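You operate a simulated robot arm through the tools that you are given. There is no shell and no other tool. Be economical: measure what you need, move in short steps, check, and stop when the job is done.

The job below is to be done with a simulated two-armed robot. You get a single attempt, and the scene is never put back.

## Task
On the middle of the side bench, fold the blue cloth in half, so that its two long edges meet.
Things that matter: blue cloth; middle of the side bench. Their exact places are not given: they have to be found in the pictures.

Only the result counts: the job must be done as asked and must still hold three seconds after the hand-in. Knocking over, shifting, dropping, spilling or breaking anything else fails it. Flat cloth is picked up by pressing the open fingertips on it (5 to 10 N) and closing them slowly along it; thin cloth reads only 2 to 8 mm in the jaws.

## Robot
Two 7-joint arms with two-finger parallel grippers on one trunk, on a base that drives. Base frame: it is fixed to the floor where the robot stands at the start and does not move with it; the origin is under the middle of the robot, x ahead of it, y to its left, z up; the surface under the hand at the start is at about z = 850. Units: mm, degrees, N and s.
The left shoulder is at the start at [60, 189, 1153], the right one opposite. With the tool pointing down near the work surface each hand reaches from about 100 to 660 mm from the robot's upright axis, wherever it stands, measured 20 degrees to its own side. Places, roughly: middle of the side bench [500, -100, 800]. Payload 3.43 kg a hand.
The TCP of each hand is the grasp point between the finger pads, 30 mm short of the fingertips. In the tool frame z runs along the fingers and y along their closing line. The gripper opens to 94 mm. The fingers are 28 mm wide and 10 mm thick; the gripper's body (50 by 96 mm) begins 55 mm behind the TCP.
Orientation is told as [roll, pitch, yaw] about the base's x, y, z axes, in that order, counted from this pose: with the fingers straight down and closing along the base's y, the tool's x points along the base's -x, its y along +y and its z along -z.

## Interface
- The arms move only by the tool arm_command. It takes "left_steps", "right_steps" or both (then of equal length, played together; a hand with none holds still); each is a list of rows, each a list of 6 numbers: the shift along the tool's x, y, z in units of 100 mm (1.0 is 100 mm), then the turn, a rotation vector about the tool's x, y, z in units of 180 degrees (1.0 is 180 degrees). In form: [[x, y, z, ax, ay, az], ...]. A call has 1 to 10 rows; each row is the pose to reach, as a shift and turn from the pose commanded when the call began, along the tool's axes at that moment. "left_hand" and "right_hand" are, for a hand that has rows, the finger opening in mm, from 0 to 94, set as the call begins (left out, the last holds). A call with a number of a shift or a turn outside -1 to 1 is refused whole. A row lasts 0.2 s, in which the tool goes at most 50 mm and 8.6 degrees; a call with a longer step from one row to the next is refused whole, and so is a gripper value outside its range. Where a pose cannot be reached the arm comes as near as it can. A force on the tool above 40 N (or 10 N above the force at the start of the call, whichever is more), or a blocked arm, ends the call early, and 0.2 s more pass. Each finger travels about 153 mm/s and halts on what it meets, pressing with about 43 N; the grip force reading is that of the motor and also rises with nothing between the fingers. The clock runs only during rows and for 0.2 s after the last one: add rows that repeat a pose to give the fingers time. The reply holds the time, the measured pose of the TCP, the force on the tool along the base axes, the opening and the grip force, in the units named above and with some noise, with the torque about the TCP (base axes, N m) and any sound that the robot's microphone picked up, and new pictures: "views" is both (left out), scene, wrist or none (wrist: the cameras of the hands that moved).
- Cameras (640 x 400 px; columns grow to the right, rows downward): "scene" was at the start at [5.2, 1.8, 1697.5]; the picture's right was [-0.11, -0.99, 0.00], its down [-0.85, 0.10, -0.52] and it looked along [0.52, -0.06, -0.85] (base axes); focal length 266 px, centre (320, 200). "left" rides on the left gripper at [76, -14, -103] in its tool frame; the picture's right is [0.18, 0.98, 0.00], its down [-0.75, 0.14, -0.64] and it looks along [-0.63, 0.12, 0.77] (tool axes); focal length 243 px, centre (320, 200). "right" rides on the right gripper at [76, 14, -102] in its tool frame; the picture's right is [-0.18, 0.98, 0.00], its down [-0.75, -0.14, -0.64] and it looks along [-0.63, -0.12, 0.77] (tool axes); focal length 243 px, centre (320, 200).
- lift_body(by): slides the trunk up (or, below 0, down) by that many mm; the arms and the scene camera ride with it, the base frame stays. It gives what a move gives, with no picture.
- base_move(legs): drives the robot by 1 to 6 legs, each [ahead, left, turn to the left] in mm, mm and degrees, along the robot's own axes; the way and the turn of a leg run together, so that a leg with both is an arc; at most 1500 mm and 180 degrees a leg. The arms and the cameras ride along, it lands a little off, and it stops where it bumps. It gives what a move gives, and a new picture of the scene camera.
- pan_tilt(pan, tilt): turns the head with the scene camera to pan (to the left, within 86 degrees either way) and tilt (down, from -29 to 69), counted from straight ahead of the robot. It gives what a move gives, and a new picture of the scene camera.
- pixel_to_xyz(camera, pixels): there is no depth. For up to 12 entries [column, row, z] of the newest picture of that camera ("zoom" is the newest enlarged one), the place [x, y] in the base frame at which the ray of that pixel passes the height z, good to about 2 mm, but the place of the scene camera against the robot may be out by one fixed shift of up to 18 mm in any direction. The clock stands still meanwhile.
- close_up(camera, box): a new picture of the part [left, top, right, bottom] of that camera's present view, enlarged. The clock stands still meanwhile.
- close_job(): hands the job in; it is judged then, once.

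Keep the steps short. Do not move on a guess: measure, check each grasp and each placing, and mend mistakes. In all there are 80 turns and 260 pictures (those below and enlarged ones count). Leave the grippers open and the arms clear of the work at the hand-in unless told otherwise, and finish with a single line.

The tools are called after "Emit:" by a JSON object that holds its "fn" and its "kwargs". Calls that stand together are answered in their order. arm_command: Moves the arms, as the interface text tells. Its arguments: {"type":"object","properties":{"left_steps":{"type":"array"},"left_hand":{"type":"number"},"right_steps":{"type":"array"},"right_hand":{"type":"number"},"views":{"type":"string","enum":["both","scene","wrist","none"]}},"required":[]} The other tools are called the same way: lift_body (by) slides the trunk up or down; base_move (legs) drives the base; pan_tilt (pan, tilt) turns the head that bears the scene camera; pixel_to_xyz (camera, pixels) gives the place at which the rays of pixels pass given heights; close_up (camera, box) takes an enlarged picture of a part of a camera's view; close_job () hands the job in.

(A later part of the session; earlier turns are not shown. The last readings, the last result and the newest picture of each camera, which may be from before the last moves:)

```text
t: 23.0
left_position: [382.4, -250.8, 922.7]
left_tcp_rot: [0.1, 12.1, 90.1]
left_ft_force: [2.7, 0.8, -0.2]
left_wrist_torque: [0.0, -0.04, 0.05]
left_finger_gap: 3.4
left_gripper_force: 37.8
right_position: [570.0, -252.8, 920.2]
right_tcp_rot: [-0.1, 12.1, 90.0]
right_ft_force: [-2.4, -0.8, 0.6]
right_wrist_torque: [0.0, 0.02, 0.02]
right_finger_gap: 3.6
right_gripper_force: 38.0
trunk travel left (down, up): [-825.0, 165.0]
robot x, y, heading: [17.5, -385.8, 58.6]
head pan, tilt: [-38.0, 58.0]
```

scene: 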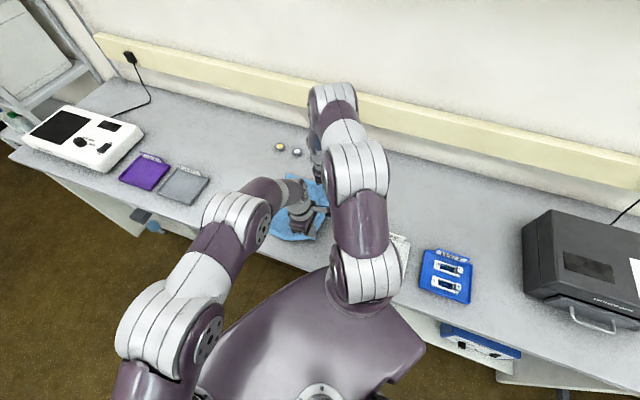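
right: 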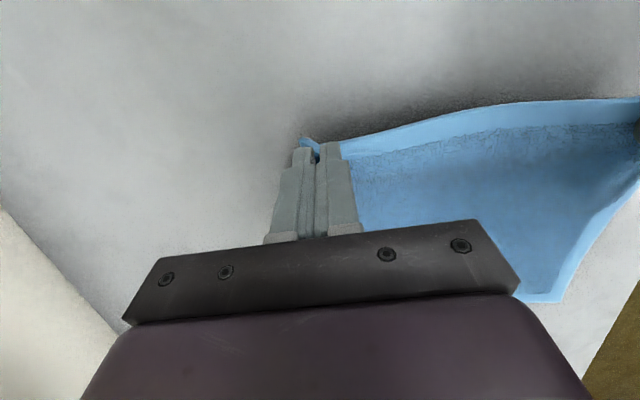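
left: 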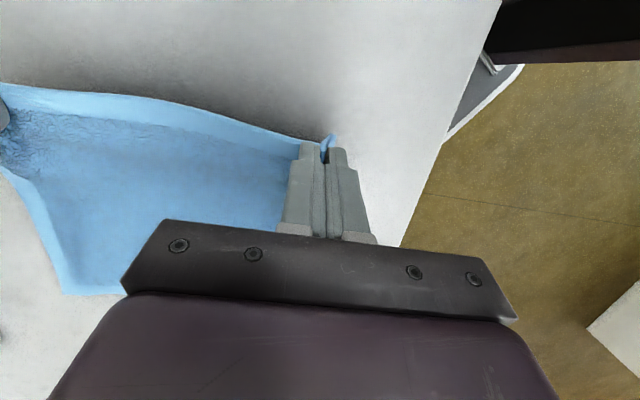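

Both grips hold and the edge is lifting cleanly. I'll continue the arc to about 87 mm high and 30° tilt.

Emit:
{"fn": "arm_command", "kwargs": {"left_steps": [[-0.096, 0, -0.197, 0, 0.0333, 0], [-0.231, 0, -0.373, 0, 0.0667, 0], [-0.401, 0, -0.521, 0, 0.1, 0]], "right_steps": [[-0.096, 0.03, -0.197, 0, 0.0333, 0], [-0.231, 0.03, -0.373, 0, 0.0667, 0], [-0.401, 0.03, -0.521, 0, 0.1, 0]], "views": "both"}}

```text
t: 23.8
left_position: [385.2, -202.8, 961.3]
left_tcp_rot: [0.2, 28.7, 90.1]
left_ft_force: [0.5, 0.0, -0.4]
left_wrist_torque: [-0.03, 0.05, -0.02]
left_finger_gap: 3.5
left_gripper_force: 38.0
left hand out of reach, approached as far as the arm can: row 3
right_position: [565.5, -211.1, 958.1]
right_tcp_rot: [0.1, 28.8, 90.3]
right_ft_force: [-0.6, -0.2, 0.4]
right_wrist_torque: [0.02, -0.02, 0.03]
right_finger_gap: 3.5
right_gripper_force: 38.1
right hand out of reach, approached as far as the arm can: row 3
trunk travel left (down, up): [-825.0, 165.0]
robot x, y, heading: [17.7, -383.4, 58.6]
head pan, tilt: [-38.0, 58.0]
```

scene: 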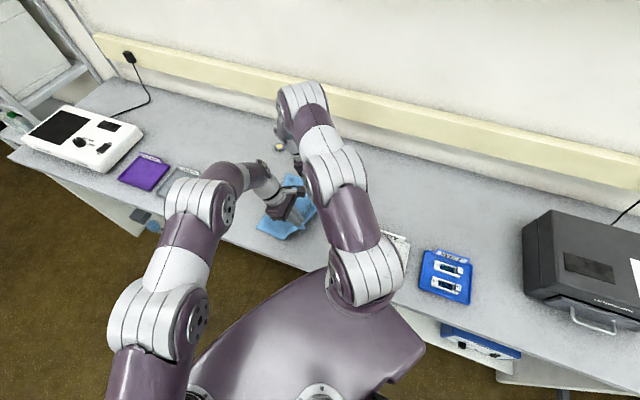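
right: 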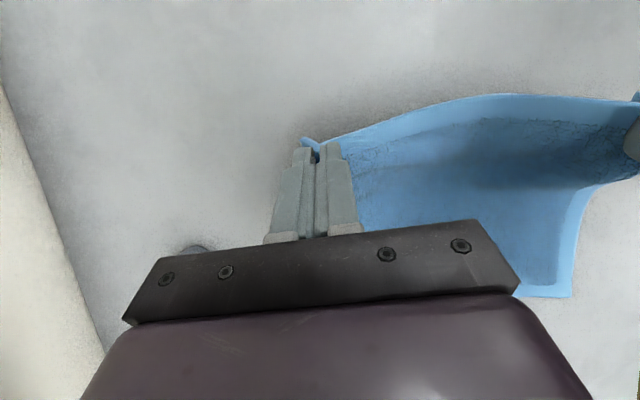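
left: 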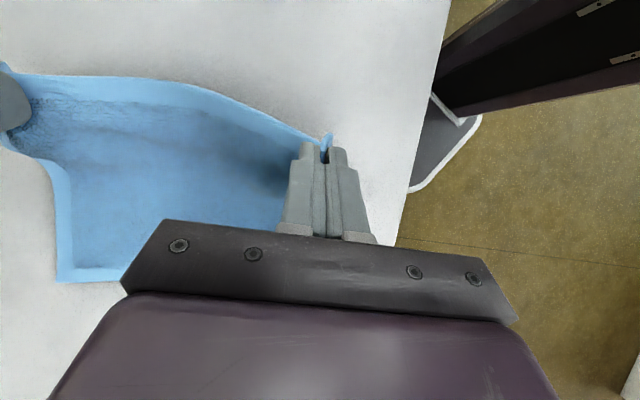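

Both grips hold. The tilt limit is near 29°, so I'll stay there. Now the base carries both hands +100 mm in y: ahead 85, left 52.

Emit:
{"fn": "base_move", "kwargs": {"legs": [[85.4, 52.1, 0]]}}

```text
t: 25.0
left_position: [384.9, -104.0, 963.4]
left_tcp_rot: [-0.1, 28.5, 90.2]
left_ft_force: [-0.1, -0.1, 0.1]
left_wrist_torque: [-0.03, 0.02, 0.0]
left_finger_gap: 3.7
left_gripper_force: 37.3
right_position: [563.0, -111.7, 959.1]
right_tcp_rot: [0.0, 28.5, 90.3]
right_ft_force: [-1.1, 0.4, 0.5]
right_wrist_torque: [-0.02, 0.01, -0.04]
right_finger_gap: 3.1
right_gripper_force: 38.0
trunk travel left (down, up): [-825.0, 165.0]
robot x, y, heading: [17.5, -283.9, 58.9]
head pan, tilt: [-38.0, 58.0]
```

scene: 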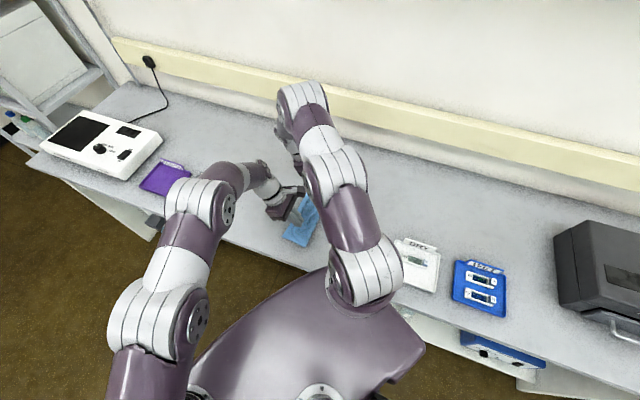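

Both still grip. I'll lower the tips about 55 mm while trying more tilt, since it may be reachable lower down.

Emit:
{"fn": "arm_command", "kwargs": {"left_steps": [[-0.117, 0, 0.159, 0, 0.0333, 0], [-0.235, 0, 0.323, 0, 0.0667, 0], [-0.356, 0, 0.498, 0, 0.1, 0]], "right_steps": [[-0.117, 0, 0.159, 0, 0.0333, 0], [-0.235, 0, 0.323, 0, 0.0667, 0], [-0.356, 0, 0.498, 0, 0.1, 0]], "views": "wrist"}}

```text
t: 25.8
left_position: [329.3, -136.5, 899.0]
left_tcp_rot: [-1.7, 44.6, 90.2]
left_ft_force: [0.4, -0.9, 0.1]
left_wrist_torque: [0.0, -0.03, 0.01]
left_finger_gap: 3.5
left_gripper_force: 38.6
left hand out of reach, approached as far as the arm can: row 1, 2, 3
right_position: [509.2, -180.9, 887.4]
right_tcp_rot: [-1.2, 44.3, 90.2]
right_ft_force: [-0.8, -0.1, 0.7]
right_wrist_torque: [0.04, -0.01, -0.03]
right_finger_gap: 3.5
right_gripper_force: 37.9
right hand out of reach, approached as far as the arm can: row 1, 2, 3
trunk travel left (down, up): [-825.0, 165.0]
robot x, y, heading: [19.3, -285.7, 58.6]
head pan, tilt: [-38.0, 58.0]
```

right: 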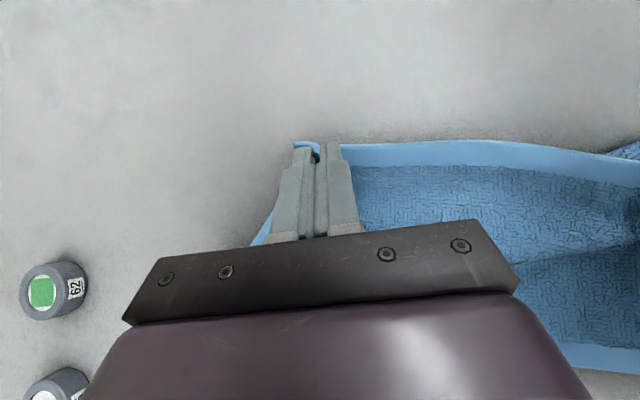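
left: 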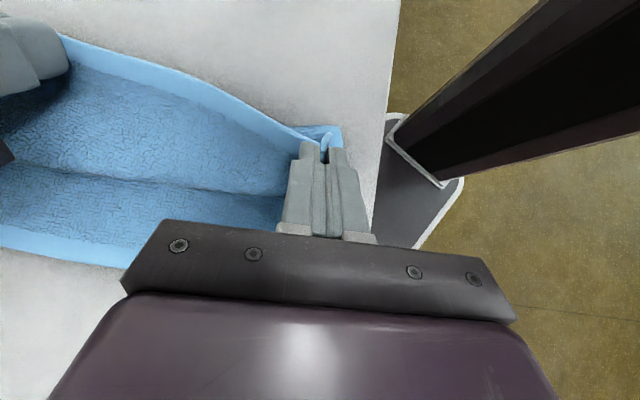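

More tilt pulls the hands back toward the robot: it is a wrist limit, not length. I'll bring the base +70 mm in y, then correct the hands at about 30° tilt.

Emit:
{"fn": "base_move", "kwargs": {"legs": [[59.8, 36.5, 0]]}}

```text
t: 26.8
left_position: [330.9, -65.8, 897.8]
left_tcp_rot: [-1.6, 44.5, 90.0]
left_ft_force: [-0.6, 0.2, -0.4]
left_wrist_torque: [-0.03, 0.01, -0.01]
left_finger_gap: 3.7
left_gripper_force: 37.9
right_position: [510.4, -110.2, 886.5]
right_tcp_rot: [-1.1, 44.3, 90.3]
right_ft_force: [-0.3, -0.2, 1.1]
right_wrist_torque: [-0.04, -0.01, -0.02]
right_finger_gap: 3.6
right_gripper_force: 37.9
trunk travel left (down, up): [-825.0, 165.0]
robot x, y, heading: [17.8, -214.4, 58.5]
head pan, tilt: [-38.0, 58.0]
```

scene: 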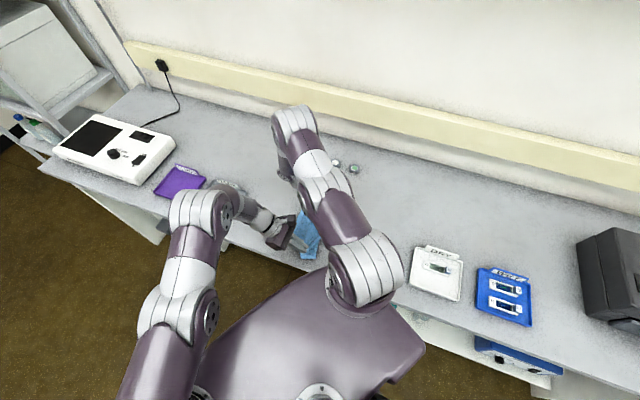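

I'll check where the small cups are relative to the right hand.

Emit:
{"fn": "pixel_to_xyz", "kwargs": {"camera": "right", "pixels": [[50, 320, 850], [42, 292, 870]]}}

Emit:
{"fn": "pixel_to_xyz", "kwargs": {"camera": "scene", "pixels": [[353, 172, 850], [337, 164, 850]]}}

```text
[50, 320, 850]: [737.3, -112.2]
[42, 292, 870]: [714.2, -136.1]
```

```text
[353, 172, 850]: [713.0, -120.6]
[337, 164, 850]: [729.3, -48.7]
```

The cups are at x≥700, so clear. I'll straighten the hands to 30° tilt, with tips above y≈-65 at x 380 and 572.

Emit:
{"fn": "arm_command", "kwargs": {"left_steps": [[-0.03, -0.16, -0.045, 0, -0.027, 0], [-0.06, -0.33, -0.09, 0, -0.054, 0], [-0.093, -0.49, -0.133, 0, -0.0806, 0], [-0.093, -0.49, -0.133, 0, -0.0806, 0]], "right_steps": [[-0.11, -0.21, -0.174, 0, -0.027, 0], [-0.22, -0.41, -0.35, 0, -0.054, 0], [-0.326, -0.62, -0.523, 0, -0.0806, 0], [-0.326, -0.62, -0.523, 0, -0.0806, 0]], "views": "both"}}

```text
t: 27.8
left_position: [379.0, -49.0, 904.1]
left_tcp_rot: [-1.5, 30.0, 90.6]
left_ft_force: [7.4, -0.3, 0.0]
left_wrist_torque: [0.02, -0.19, 0.05]
left_finger_gap: 3.6
left_gripper_force: 38.7
right_position: [570.8, -47.6, 903.2]
right_tcp_rot: [-0.8, 29.7, 90.6]
right_ft_force: [-8.1, 0.8, 0.6]
right_wrist_torque: [0.0, 0.22, -0.06]
right_finger_gap: 3.6
right_gripper_force: 37.8
trunk travel left (down, up): [-825.0, 165.0]
robot x, y, heading: [16.7, -211.2, 58.6]
head pan, tilt: [-38.0, 58.0]
```

scene: 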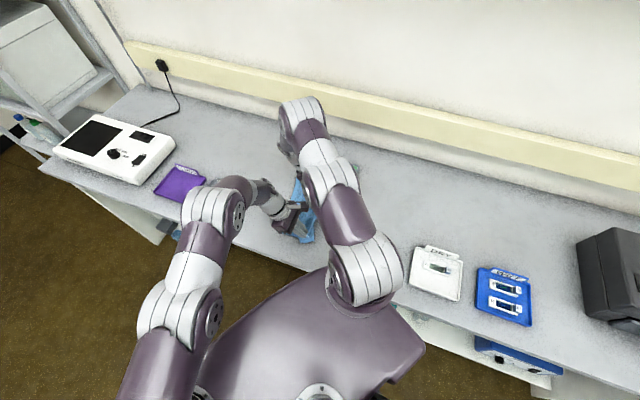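
right: 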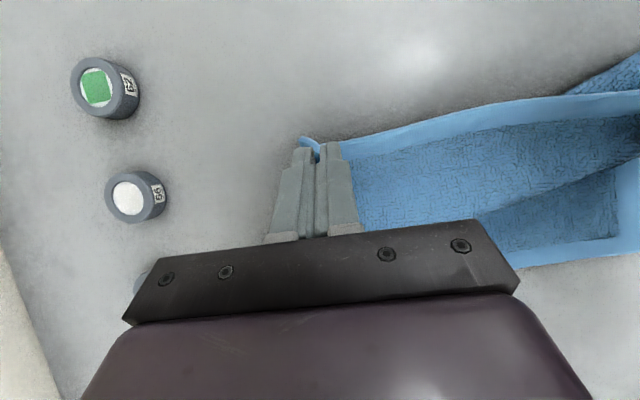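
left: 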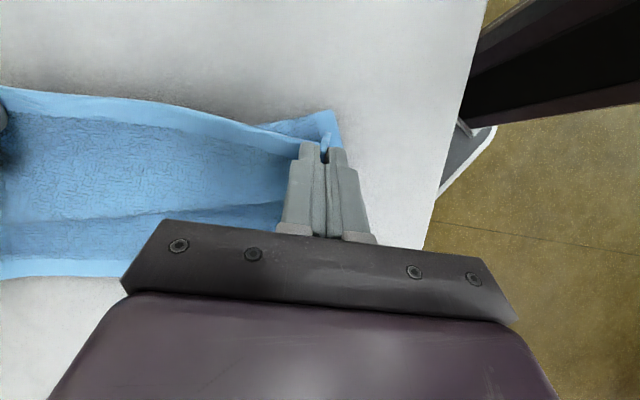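

I'll measure the bottom layer's left edge as it is now.

Emit:
{"fn": "pixel_to_xyz", "kwargs": {"camera": "left", "pixels": [[5, 275, 851], [115, 262, 851], [330, 112, 851], [342, 150, 851], [270, 122, 851]]}}

Emit:
{"fn": "pixel_to_xyz", "kwargs": {"camera": "right", "pixels": [[620, 252, 851], [540, 262, 851], [600, 80, 851]]}}

```text
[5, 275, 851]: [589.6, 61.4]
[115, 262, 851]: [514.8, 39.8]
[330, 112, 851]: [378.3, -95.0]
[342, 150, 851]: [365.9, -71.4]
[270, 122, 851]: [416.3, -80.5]
```

```text
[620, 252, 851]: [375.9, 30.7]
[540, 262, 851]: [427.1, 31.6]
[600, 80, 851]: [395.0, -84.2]
```

The bottom layer's left edge now reads y≈+31, so the cloth slid left as a whole. I'll enlarge the scene to understand the shape.

Emit:
{"fn": "close_up", "kwargs": {"camera": "scene", "box": [250, 150, 380, 260]}}

Emit:
{"fn": "close_up", "kwargs": {"camera": "right", "box": [280, 50, 640, 290]}}

Emit:
{"fn": "close_up", "kwargs": {"camera": "left", "box": [0, 50, 400, 300]}}

```text
3.64 times, centred on (315, 205) of scene
```

zoom: 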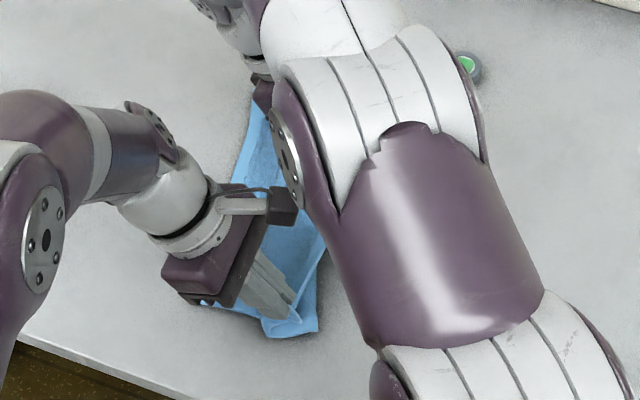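

```text
1.67 times, centred on (460, 170) of right
```

zoom: 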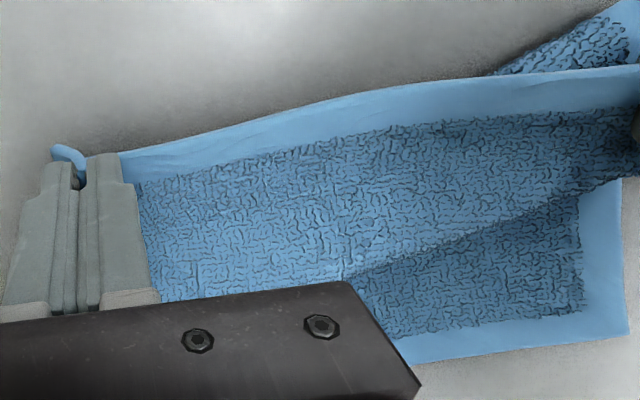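

```text
1.60 times, centred on (200, 175) of left
```

zoom: 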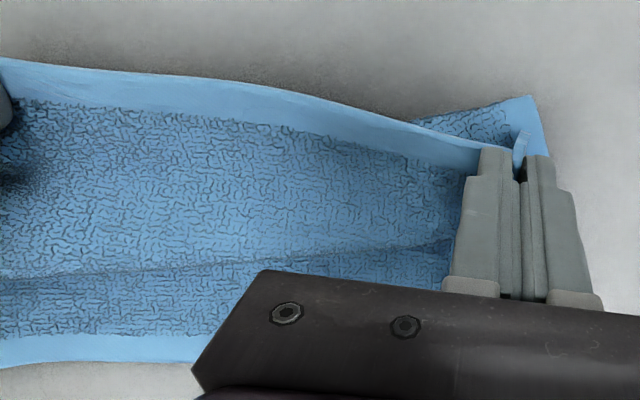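

The upper half bulges to the left because I lowered it with slack. I'll lift the pinched edge about 33 mm to open the loop, ease the tension a little, then carry left with the base.

Emit:
{"fn": "arm_command", "kwargs": {"left_steps": [[0.09, -0.03, -0.14, 0, -0.011, 0], [0.186, -0.03, -0.285, 0, -0.022, 0], [0.186, -0.03, -0.285, 0, -0.022, 0]], "right_steps": [[0.09, 0.04, -0.14, 0, -0.011, 0], [0.186, 0.04, -0.285, 0, -0.022, 0], [0.186, 0.04, -0.285, 0, -0.022, 0]], "views": "wrist"}}

Emit:
{"fn": "base_move", "kwargs": {"legs": [[51.2, 31.2, 0]]}}

Emit:
{"fn": "arm_command", "kwargs": {"left_steps": [[0, 0, 0, 0, 0, 0]], "right_steps": [[0, 0, 0, 0, 0, 0]], "views": "wrist"}}

```text
t: 28.6
left_position: [381.8, -50.6, 936.4]
left_tcp_rot: [-1.1, 26.1, 90.7]
left_ft_force: [1.4, 0.7, 0.0]
left_wrist_torque: [0.03, 0.01, 0.01]
left_finger_gap: 3.5
left_gripper_force: 37.8
right_position: [568.0, -48.8, 936.5]
right_tcp_rot: [-0.8, 25.9, 90.5]
right_ft_force: [-0.9, -0.2, 0.0]
right_wrist_torque: [-0.03, 0.03, -0.02]
right_finger_gap: 3.5
right_gripper_force: 38.0
trunk travel left (down, up): [-825.0, 165.0]
robot x, y, heading: [16.9, -215.6, 58.8]
head pan, tilt: [-38.0, 58.0]
```

right: 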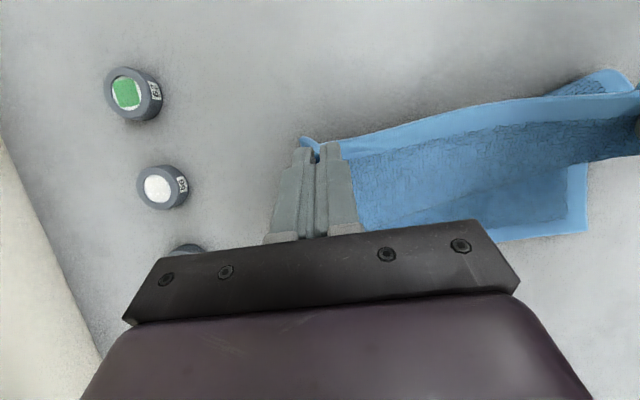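
left: 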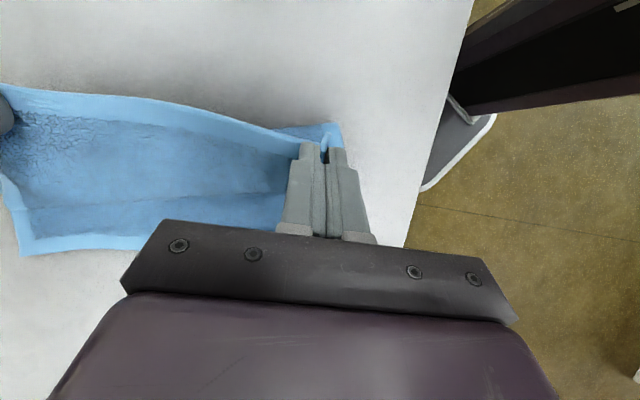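

```text
t: 29.6
left_position: [381.6, 7.2, 936.4]
left_tcp_rot: [-1.3, 26.0, 90.7]
left_ft_force: [1.4, 0.2, -0.5]
left_wrist_torque: [0.0, -0.02, 0.03]
left_finger_gap: 3.6
left_gripper_force: 37.8
right_position: [567.8, 8.1, 938.0]
right_tcp_rot: [-0.8, 25.8, 90.5]
right_ft_force: [-1.4, 0.3, -0.3]
right_wrist_torque: [-0.05, -0.02, 0.0]
right_finger_gap: 3.4
right_gripper_force: 38.1
trunk travel left (down, up): [-825.0, 165.0]
robot x, y, heading: [14.0, -156.3, 58.8]
head pan, tilt: [-38.0, 58.0]
```

scene: 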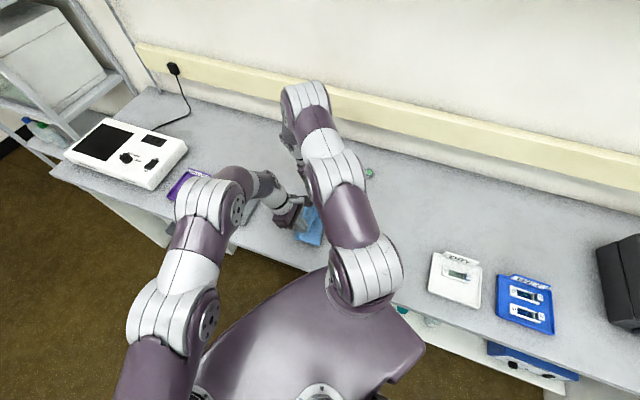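

```text
t: 30.0
left_position: [381.4, 5.4, 936.9]
left_tcp_rot: [-1.3, 25.9, 90.7]
left_ft_force: [0.5, 0.0, -0.8]
left_wrist_torque: [0.03, 0.01, 0.02]
left_finger_gap: 3.3
left_gripper_force: 37.7
right_position: [567.4, 7.6, 937.0]
right_tcp_rot: [-0.8, 25.7, 90.5]
right_ft_force: [-1.0, -0.2, -0.1]
right_wrist_torque: [0.0, 0.0, 0.03]
right_finger_gap: 3.6
right_gripper_force: 37.5
trunk travel left (down, up): [-825.0, 165.0]
robot x, y, heading: [19.9, -153.9, 58.5]
head pan, tilt: [-38.0, 58.0]
```

right: 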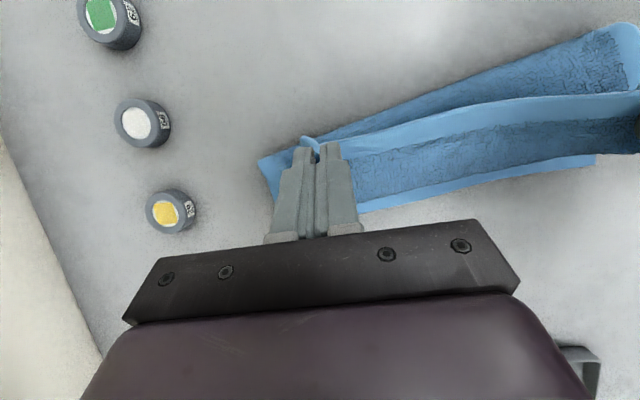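
left: 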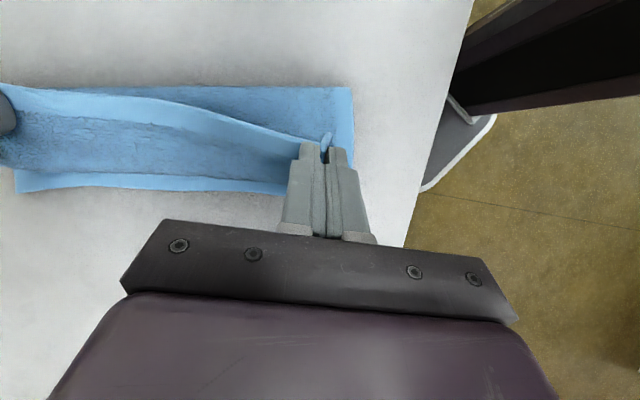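

Now the layers are opening properly. I'll measure the fold and the left edge.

Emit:
{"fn": "pixel_to_xyz", "kwargs": {"camera": "right", "pixels": [[260, 160, 851], [440, 90, 851], [620, 26, 851], [360, 210, 851], [595, 158, 851]]}}

Emit:
{"fn": "pixel_to_xyz", "kwargs": {"camera": "left", "pixels": [[130, 92, 851], [352, 88, 851], [356, 166, 851], [15, 192, 851], [285, 194, 851], [150, 187, 851]]}}

```text
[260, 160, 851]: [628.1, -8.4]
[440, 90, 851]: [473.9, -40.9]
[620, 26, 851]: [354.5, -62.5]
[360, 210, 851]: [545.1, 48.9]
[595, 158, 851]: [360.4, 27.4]
```

```text
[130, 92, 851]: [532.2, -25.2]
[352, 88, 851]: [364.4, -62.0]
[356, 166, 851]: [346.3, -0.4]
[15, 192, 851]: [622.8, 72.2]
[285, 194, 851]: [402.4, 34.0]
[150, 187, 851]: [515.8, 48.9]
```

The cloth seems slack and slightly rotated. I'll raise the edge another 45 mm so the upper half hangs free, then re-measure the fold.

Emit:
{"fn": "arm_command", "kwargs": {"left_steps": [[0.113, 0, -0.2, 0, -0.0167, 0], [0.227, 0, -0.4, 0, -0.0333, 0], [0.227, 0, -0.4, 0, -0.0333, 0]], "right_steps": [[0.113, 0, -0.2, 0, -0.0167, 0], [0.227, 0, -0.4, 0, -0.0333, 0], [0.227, 0, -0.4, 0, -0.0333, 0]], "views": "both"}}

```text
t: 30.8
left_position: [382.2, 7.1, 983.3]
left_tcp_rot: [-1.2, 20.2, 90.9]
left_ft_force: [2.1, 0.8, -0.7]
left_wrist_torque: [0.0, 0.0, -0.01]
left_finger_gap: 3.9
left_gripper_force: 38.1
right_position: [568.3, 8.2, 982.4]
right_tcp_rot: [-0.7, 20.0, 90.6]
right_ft_force: [-0.1, 1.2, -0.5]
right_wrist_torque: [-0.04, 0.0, 0.01]
right_finger_gap: 3.4
right_gripper_force: 38.2
trunk travel left (down, up): [-825.0, 165.0]
robot x, y, heading: [18.0, -154.0, 58.6]
head pan, tilt: [-38.0, 58.0]
```

scene: 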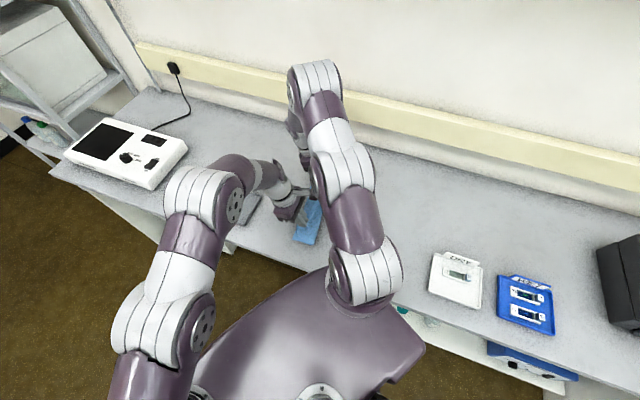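
right: 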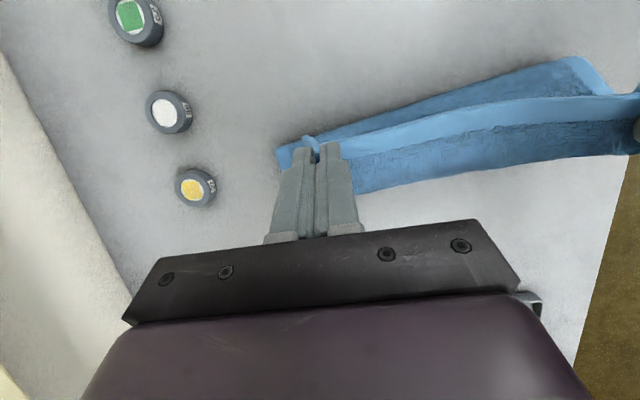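
left: 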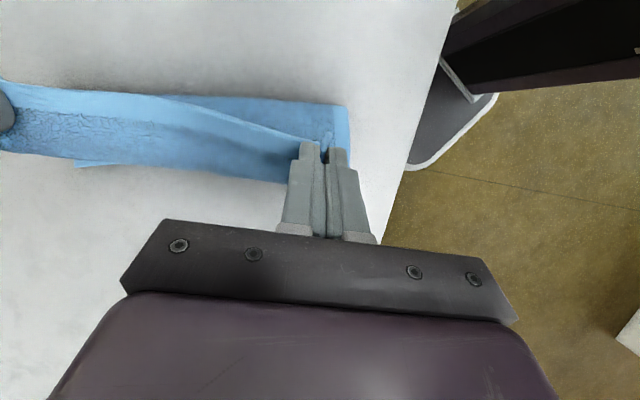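

Emit:
{"fn": "pixel_to_xyz", "kwargs": {"camera": "right", "pixels": [[277, 150, 851], [420, 103, 851], [570, 57, 851], [277, 150, 870], [570, 57, 870], [355, 192, 851], [360, 192, 900], [600, 158, 880]]}}

Emit:
{"fn": "close_up", "kwargs": {"camera": "left", "box": [0, 60, 400, 260]}}

Emit:
{"fn": "pixel_to_xyz", "kwargs": {"camera": "left", "pixels": [[240, 97, 851], [348, 105, 851], [240, 97, 865], [105, 167, 851], [350, 150, 851], [280, 183, 890]]}}

```text
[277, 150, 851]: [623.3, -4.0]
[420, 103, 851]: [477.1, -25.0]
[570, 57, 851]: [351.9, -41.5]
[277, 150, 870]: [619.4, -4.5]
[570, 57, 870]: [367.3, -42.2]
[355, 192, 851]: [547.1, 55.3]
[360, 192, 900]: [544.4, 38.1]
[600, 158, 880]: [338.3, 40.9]
```

```text
1.60 times, centred on (200, 160) of left
```

zoom: 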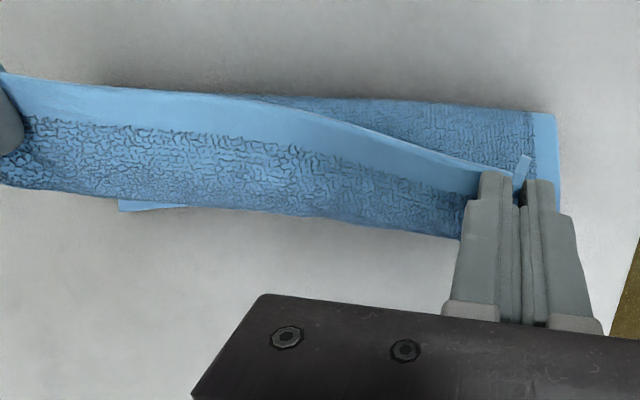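

```text
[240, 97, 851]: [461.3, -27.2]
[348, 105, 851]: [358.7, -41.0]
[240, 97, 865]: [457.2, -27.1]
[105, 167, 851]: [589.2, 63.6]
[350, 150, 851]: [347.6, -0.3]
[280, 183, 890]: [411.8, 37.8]
```

The fold has crept left (bottom only about 75 wide), so the layers are uneven. I'll move the edge back right along the arc, so the bottom relays to about 115 wide. The right hand stays a bit ahead because the cloth is rotated about 8°.

Emit:
{"fn": "arm_command", "kwargs": {"left_steps": [[0.2, 0, 0.1, 0, 0, 0], [0.41, 0, 0.21, 0, 0, 0], [0.618, 0, 0.32, 0, 0, 0], [0.618, 0, 0.32, 0, 0, 0]], "right_steps": [[0.13, 0, 0.08, 0, 0, 0], [0.27, 0, 0.16, 0, 0, 0], [0.411, 0, 0.245, 0, 0, 0], [0.411, 0, 0.245, 0, 0, 0]], "views": "wrist"}}

Emit:
{"fn": "close_up", "kwargs": {"camera": "right", "box": [240, 20, 640, 270]}}

```text
t: 31.8
left_position: [384.1, -64.0, 973.3]
left_tcp_rot: [-1.3, 20.0, 90.9]
left_ft_force: [0.7, 0.4, -1.1]
left_wrist_torque: [-0.03, -0.02, 0.03]
left_finger_gap: 3.3
left_gripper_force: 38.2
right_position: [567.0, -40.4, 974.3]
right_tcp_rot: [-0.7, 19.9, 90.6]
right_ft_force: [-0.5, -0.1, 0.5]
right_wrist_torque: [0.0, 0.0, 0.02]
right_finger_gap: 3.7
right_gripper_force: 38.0
trunk travel left (down, up): [-825.0, 165.0]
robot x, y, heading: [16.7, -152.7, 58.6]
head pan, tilt: [-38.0, 58.0]
```

right: 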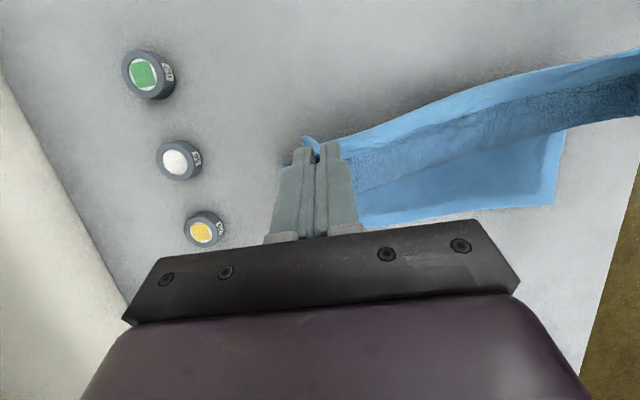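
left: 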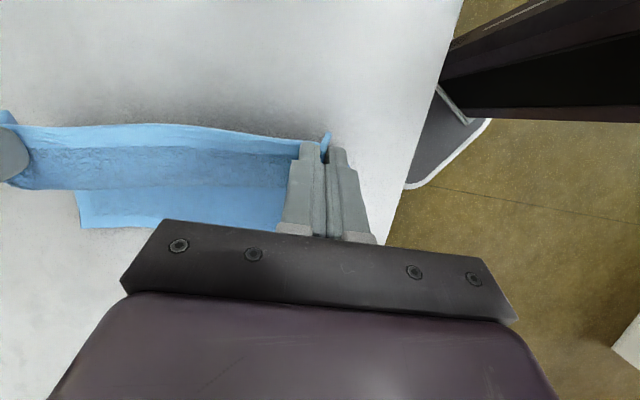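

```text
1.60 times, centred on (440, 145) of right
```

zoom: 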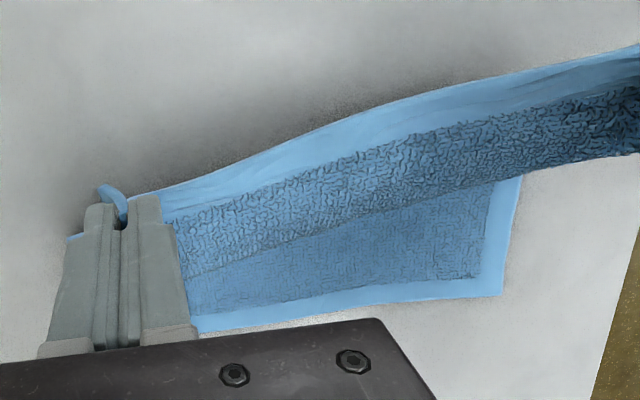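

Emit:
{"fn": "pixel_to_xyz", "kwargs": {"camera": "right", "pixels": [[555, 205, 851], [450, 213, 851], [370, 226, 851], [565, 132, 851]]}}

Emit:
{"fn": "pixel_to_xyz", "kwargs": {"camera": "left", "pixels": [[82, 226, 851], [150, 227, 851], [76, 192, 851]]}}

```text
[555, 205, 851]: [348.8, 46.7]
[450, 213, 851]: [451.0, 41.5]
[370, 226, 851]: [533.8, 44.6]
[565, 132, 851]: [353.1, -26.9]
```

```text
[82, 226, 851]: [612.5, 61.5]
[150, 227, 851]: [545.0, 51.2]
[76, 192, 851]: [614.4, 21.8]
```

The left edge is now clear and nearly straight: y≈47, 42, 45, 61 from near to far. The fold should lie at y≈-67 to -55. I'll shift the base +45 in y, which carries the edge along the arc.

Emit:
{"fn": "base_move", "kwargs": {"legs": [[38.4, 23.5, 0]]}}

Emit:
{"fn": "arm_command", "kwargs": {"left_steps": [[0, 0, 0, 0, 0, 0]], "right_steps": [[0, 0, 0, 0, 0, 0]], "views": "wrist"}}

```text
t: 32.7
left_position: [383.9, -23.1, 973.8]
left_tcp_rot: [-1.2, 19.9, 90.8]
left_ft_force: [0.7, -0.2, -0.4]
left_wrist_torque: [0.0, 0.01, 0.01]
left_finger_gap: 3.4
left_gripper_force: 38.4
right_position: [567.7, 0.4, 973.7]
right_tcp_rot: [-0.7, 19.6, 90.5]
right_ft_force: [-2.0, -1.2, 0.8]
right_wrist_torque: [-0.01, 0.01, 0.05]
right_finger_gap: 3.4
right_gripper_force: 37.8
trunk travel left (down, up): [-825.0, 165.0]
robot x, y, heading: [15.0, -109.9, 58.4]
head pan, tilt: [-38.0, 58.0]
```

scene: 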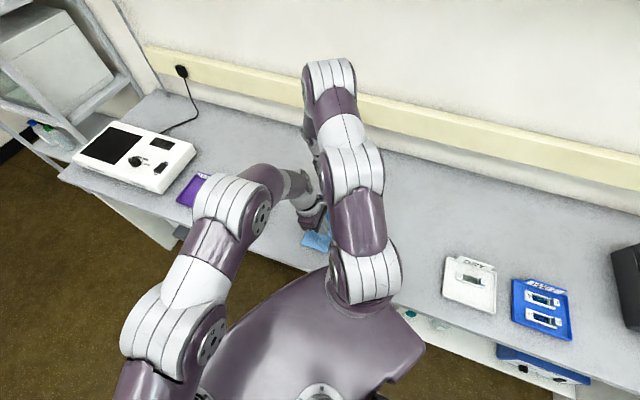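

```text
t: 33.1
left_position: [384.6, -22.5, 973.5]
left_tcp_rot: [-1.3, 19.9, 90.6]
left_ft_force: [1.1, -0.2, 0.7]
left_wrist_torque: [-0.01, 0.0, 0.01]
left_finger_gap: 3.5
left_gripper_force: 37.8
right_position: [568.8, 1.2, 974.8]
right_tcp_rot: [-0.7, 19.7, 90.5]
right_ft_force: [-1.2, -0.1, -0.6]
right_wrist_torque: [0.01, -0.02, 0.01]
right_finger_gap: 3.4
right_gripper_force: 38.1
trunk travel left (down, up): [-825.0, 165.0]
robot x, y, heading: [18.8, -110.6, 58.7]
head pan, tilt: [-38.0, 58.0]
```

right: 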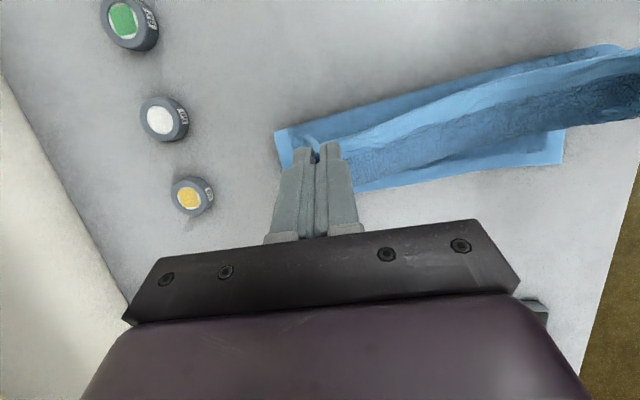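
left: 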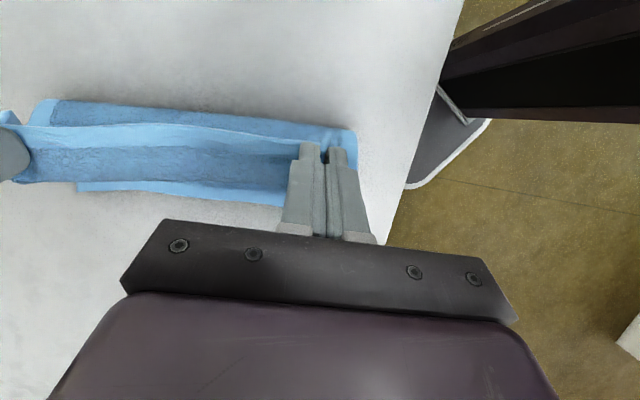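

Emit:
{"fn": "pixel_to_xyz", "kwargs": {"camera": "right", "pixels": [[275, 133, 851], [430, 92, 851], [600, 47, 851], [365, 188, 851], [562, 162, 851]]}}

Emit:
{"fn": "pixel_to_xyz", "kwargs": {"camera": "left", "pixels": [[50, 99, 851], [200, 113, 851], [340, 129, 851], [80, 190, 851], [200, 200, 851], [285, 206, 851]]}}

```text
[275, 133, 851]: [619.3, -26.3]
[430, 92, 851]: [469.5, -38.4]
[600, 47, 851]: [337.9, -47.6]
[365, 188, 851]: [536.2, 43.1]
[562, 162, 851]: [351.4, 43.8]
```

```text
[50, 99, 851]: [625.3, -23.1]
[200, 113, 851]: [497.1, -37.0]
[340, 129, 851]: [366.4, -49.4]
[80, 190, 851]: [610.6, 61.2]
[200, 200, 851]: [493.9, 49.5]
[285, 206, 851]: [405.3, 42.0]
```

The bottom edge stays put at y≈44–61, so I'll lay the pinched edge down onto it: tips to y≈36 (left) and 43 (right), about 10 mm above the bench.

Emit:
{"fn": "arm_command", "kwargs": {"left_steps": [[-0.16, 0, 0.048, 0, 0, 0], [-0.322, 0, 0.096, 0, 0, 0], [-0.49, 0, 0.194, 0, 0, 0], [-0.66, 0, 0.292, 0, 0, 0], [-0.831, 0, 0.443, 0, 0, 0], [-0.94, 0, 0.563, 0, 0, 0], [-0.94, 0, 0.563, 0, 0, 0]], "right_steps": [[-0.12, 0, 0.063, 0, 0, 0], [-0.237, 0, 0.126, 0, 0, 0], [-0.378, 0, 0.234, 0, 0, 0], [-0.519, 0, 0.343, 0, 0, 0], [-0.681, 0, 0.497, 0, 0, 0], [-0.789, 0, 0.618, 0, 0, 0], [-0.789, 0, 0.618, 0, 0, 0]], "views": "wrist"}}

Emit:
{"fn": "close_up", "kwargs": {"camera": "right", "box": [240, 0, 640, 250]}}

Emit:
{"fn": "close_up", "kwargs": {"camera": "left", "box": [0, 20, 400, 270]}}

```text
t: 34.7
left_position: [383.6, 49.8, 888.7]
left_tcp_rot: [-1.3, 20.0, 90.7]
left_ft_force: [1.1, -0.6, 7.8]
left_wrist_torque: [-0.04, 0.01, 0.03]
left_finger_gap: 3.8
left_gripper_force: 38.0
right_position: [567.1, 55.7, 889.3]
right_tcp_rot: [-0.8, 19.8, 90.5]
right_ft_force: [-0.1, -1.3, 12.8]
right_wrist_torque: [-0.06, -0.05, -0.02]
right_finger_gap: 3.5
right_gripper_force: 38.5
trunk travel left (down, up): [-825.0, 165.0]
robot x, y, heading: [16.1, -109.9, 58.6]
head pan, tilt: [-38.0, 58.0]
```

right: 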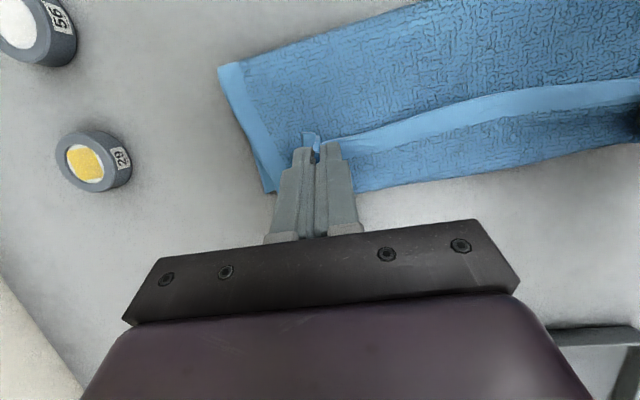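
left: 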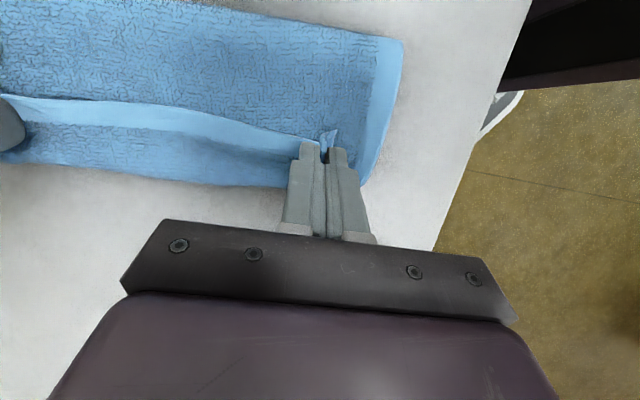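

```text
1.60 times, centred on (440, 125) of right
```

zoom: 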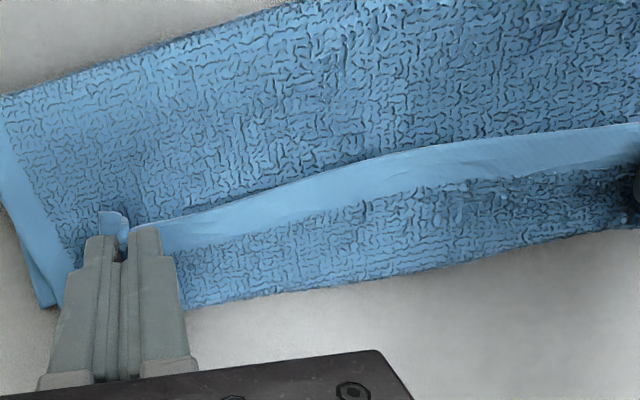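

```text
1.60 times, centred on (200, 145) of left
```

zoom: 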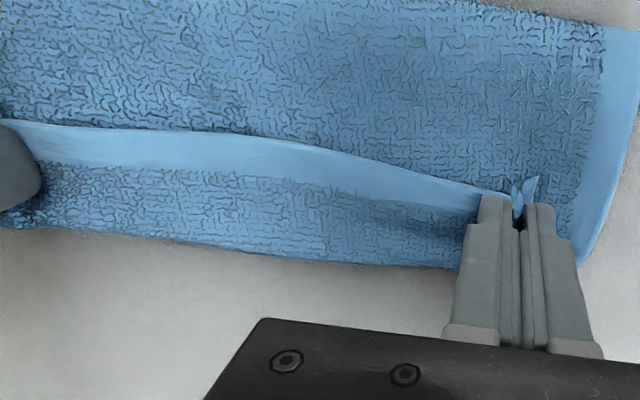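

As feared, the edge strip is turned back on top with some slack. I'll measure the fold and the bulge before releasing.

Emit:
{"fn": "pixel_to_xyz", "kwargs": {"camera": "right", "pixels": [[219, 66, 852], [420, 0, 852], [268, 192, 852], [362, 190, 856], [500, 170, 856], [610, 145, 856], [420, 125, 860], [540, 92, 860]]}}

Emit:
{"fn": "pixel_to_xyz", "kwargs": {"camera": "left", "pixels": [[402, 42, 852], [200, 5, 852], [365, 182, 852], [270, 186, 856], [120, 175, 856]]}}

```text
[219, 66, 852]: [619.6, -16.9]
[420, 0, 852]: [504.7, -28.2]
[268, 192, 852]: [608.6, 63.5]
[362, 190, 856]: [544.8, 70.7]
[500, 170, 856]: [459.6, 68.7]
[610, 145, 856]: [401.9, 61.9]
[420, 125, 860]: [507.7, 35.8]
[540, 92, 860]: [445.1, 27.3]
```

```text
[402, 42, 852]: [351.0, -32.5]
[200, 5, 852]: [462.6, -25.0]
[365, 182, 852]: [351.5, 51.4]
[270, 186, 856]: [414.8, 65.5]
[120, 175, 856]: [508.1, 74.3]
```

The fold sits about 28 mm too far left, because the jaws send the cloth out leftward at this small tilt. I'll raise the trunk, which should allow more tilt, and lower the arms again in between.

Emit:
{"fn": "lift_body", "kwargs": {"by": 70}}

```text
t: 35.7
left_position: [384.3, 48.4, 957.3]
left_tcp_rot: [-1.2, 20.2, 90.8]
left_ft_force: [0.6, 0.3, -0.1]
left_wrist_torque: [-0.02, 0.05, -0.04]
left_finger_gap: 3.6
left_gripper_force: 38.6
right_position: [568.3, 56.6, 956.7]
right_tcp_rot: [-0.7, 19.9, 90.5]
right_ft_force: [-0.4, -0.1, 0.8]
right_wrist_torque: [0.0, -0.02, 0.02]
right_finger_gap: 3.5
right_gripper_force: 38.0
trunk travel left (down, up): [-895.0, 95.0]
robot x, y, heading: [16.6, -106.8, 58.5]
head pan, tilt: [-38.0, 58.0]
```

Now I'll move the hands back right, laying the bottom layer out again, then raise the trunk a bit more.

Emit:
{"fn": "arm_command", "kwargs": {"left_steps": [[0.19, 0, 0.11, 0, 0, 0], [0.38, 0, 0.22, 0, 0, 0], [0.58, 0, 0.33, 0, 0, 0], [0.77, 0, 0.45, 0, 0, 0], [0.966, 0, 0.564, 0, 0, 0]], "right_steps": [[0.19, 0, 0.11, 0, 0, 0], [0.38, 0, 0.22, 0, 0, 0], [0.57, 0, 0.33, 0, 0, 0], [0.76, 0, 0.45, 0, 0, 0], [0.947, 0, 0.557, 0, 0, 0]], "views": "none"}}

Emit:
{"fn": "lift_body", "kwargs": {"by": 45}}

Emit:
{"fn": "arm_command", "kwargs": {"left_steps": [[0, 0, 0, 0, 0.04, 0], [0, 0, 0, 0, 0.08, 0], [0, 0, 0, 0, 0.12, 0]], "right_steps": [[0, 0, 0, 0, 0.04, 0], [0, 0, 0, 0, 0.08, 0], [0, 0, 0, 0, 0.12, 0]], "views": "both"}}

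```text
t: 36.9
left_position: [387.1, -63.1, 938.6]
left_tcp_rot: [-1.3, 20.0, 90.7]
left_ft_force: [-0.2, 0.2, 0.3]
left_wrist_torque: [0.04, 0.01, 0.01]
left_finger_gap: 3.5
left_gripper_force: 38.5
right_position: [571.4, -52.5, 936.2]
right_tcp_rot: [-0.7, 19.8, 90.5]
right_ft_force: [0.2, -0.3, -0.4]
right_wrist_torque: [0.01, -0.02, 0.02]
right_finger_gap: 3.6
right_gripper_force: 38.4
trunk travel left (down, up): [-895.0, 95.0]
robot x, y, heading: [17.1, -110.2, 58.8]
head pan, tilt: [-38.0, 58.0]
```

```text
t: 37.8
left_position: [385.8, -61.0, 983.3]
left_tcp_rot: [-1.2, 20.0, 90.9]
left_ft_force: [1.1, 0.1, -0.1]
left_wrist_torque: [-0.02, 0.02, 0.0]
left_finger_gap: 3.5
left_gripper_force: 38.0
right_position: [570.2, -49.9, 981.1]
right_tcp_rot: [-0.7, 19.9, 90.5]
right_ft_force: [-0.1, -0.9, -0.4]
right_wrist_torque: [-0.06, 0.0, -0.02]
right_finger_gap: 3.4
right_gripper_force: 38.1
trunk travel left (down, up): [-940.0, 50.0]
robot x, y, heading: [16.5, -111.7, 58.5]
head pan, tilt: [-38.0, 58.0]
```

```text
t: 38.6
left_position: [385.5, -61.8, 983.5]
left_tcp_rot: [-1.7, 41.8, 90.2]
left_ft_force: [1.1, -0.4, 0.1]
left_wrist_torque: [-0.04, 0.04, 0.0]
left_finger_gap: 3.3
left_gripper_force: 37.8
right_position: [570.5, -51.3, 981.1]
right_tcp_rot: [-0.8, 41.6, 90.3]
right_ft_force: [0.2, -0.1, -0.9]
right_wrist_torque: [-0.04, 0.0, 0.0]
right_finger_gap: 3.4
right_gripper_force: 38.2
trunk travel left (down, up): [-940.0, 50.0]
robot x, y, heading: [15.1, -110.9, 58.6]
head pan, tilt: [-38.0, 58.0]
```

scene: 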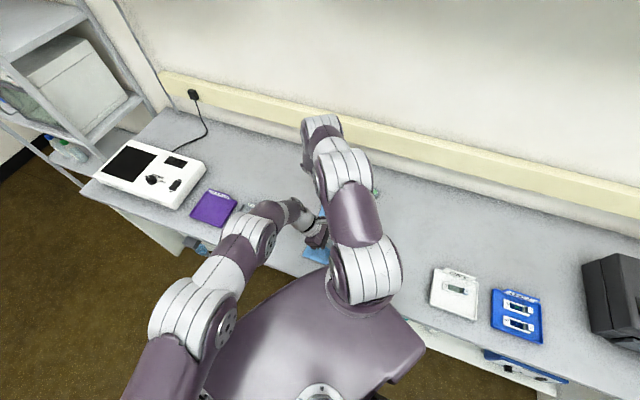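
right: 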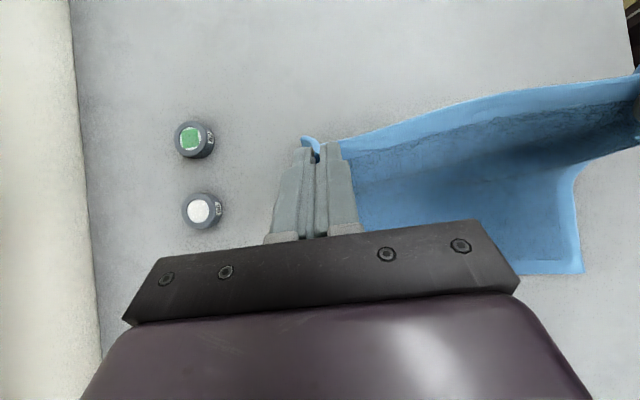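
left: 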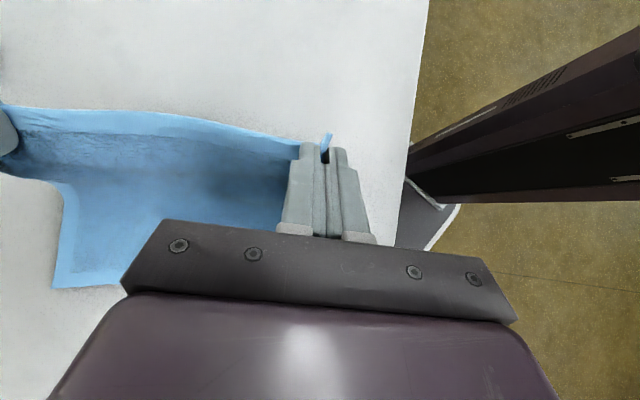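

42° is reached easily now. I'll go to about 60° and check.

Emit:
{"fn": "arm_command", "kwargs": {"left_steps": [[0, 0, 0, 0, 0.04, 0], [0, 0, 0, 0, 0.08, 0], [0, 0, 0, 0, 0.1, 0]], "right_steps": [[0, 0, 0, 0, 0.04, 0], [0, 0, 0, 0, 0.08, 0], [0, 0, 0, 0, 0.1, 0]], "views": "wrist"}}

```text
t: 39.4
left_position: [384.1, -62.0, 983.5]
left_tcp_rot: [-1.7, 45.3, 90.0]
left_ft_force: [-0.4, -0.5, 0.4]
left_wrist_torque: [-0.01, 0.03, 0.01]
left_finger_gap: 3.4
left_gripper_force: 38.4
left hand out of reach, approached as far as the arm can: row 1, 2, 3
right_position: [556.5, -65.9, 980.2]
right_tcp_rot: [-1.3, 46.6, 90.0]
right_ft_force: [-0.2, -1.1, 0.0]
right_wrist_torque: [0.0, -0.01, 0.01]
right_finger_gap: 3.5
right_gripper_force: 37.9
right hand out of reach, approached as far as the arm can: row 1, 2, 3
trunk travel left (down, up): [-940.0, 50.0]
robot x, y, heading: [17.4, -110.7, 58.8]
head pan, tilt: [-38.0, 58.0]
```

right: 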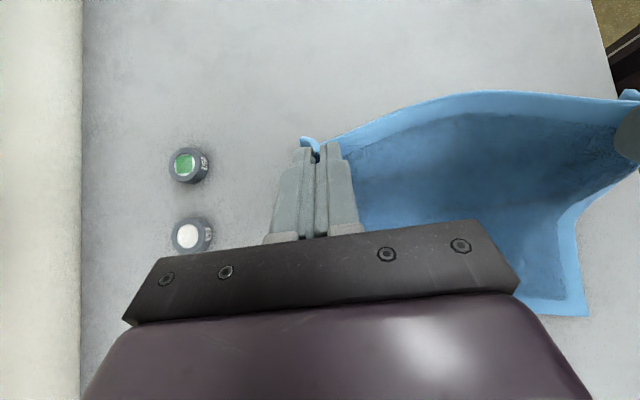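
left: 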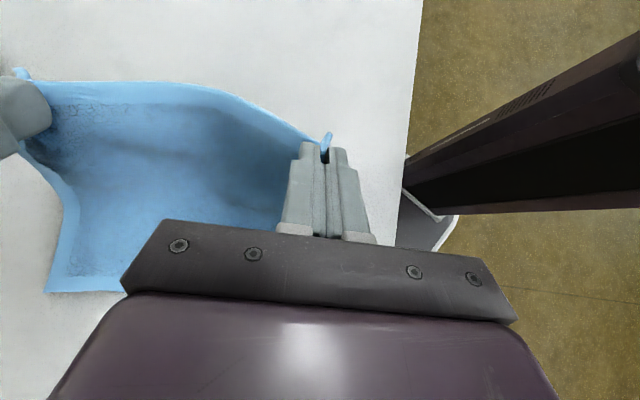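

The limit is about 45° here. I'll use about 42° and let the base follow so the hands keep this posture. Measuring the bottom layer's left edge now.

Emit:
{"fn": "pixel_to_xyz", "kwargs": {"camera": "right", "pixels": [[587, 314, 851], [530, 310, 851], [570, 220, 851]]}}

Emit:
{"fn": "pixel_to_xyz", "kwargs": {"camera": "left", "pixels": [[47, 291, 851], [110, 289, 851], [70, 200, 851]]}}

```text
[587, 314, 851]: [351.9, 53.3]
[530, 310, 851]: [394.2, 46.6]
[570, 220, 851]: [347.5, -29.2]
```

```text
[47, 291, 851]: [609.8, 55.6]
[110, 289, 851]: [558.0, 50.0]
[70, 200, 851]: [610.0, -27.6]
```

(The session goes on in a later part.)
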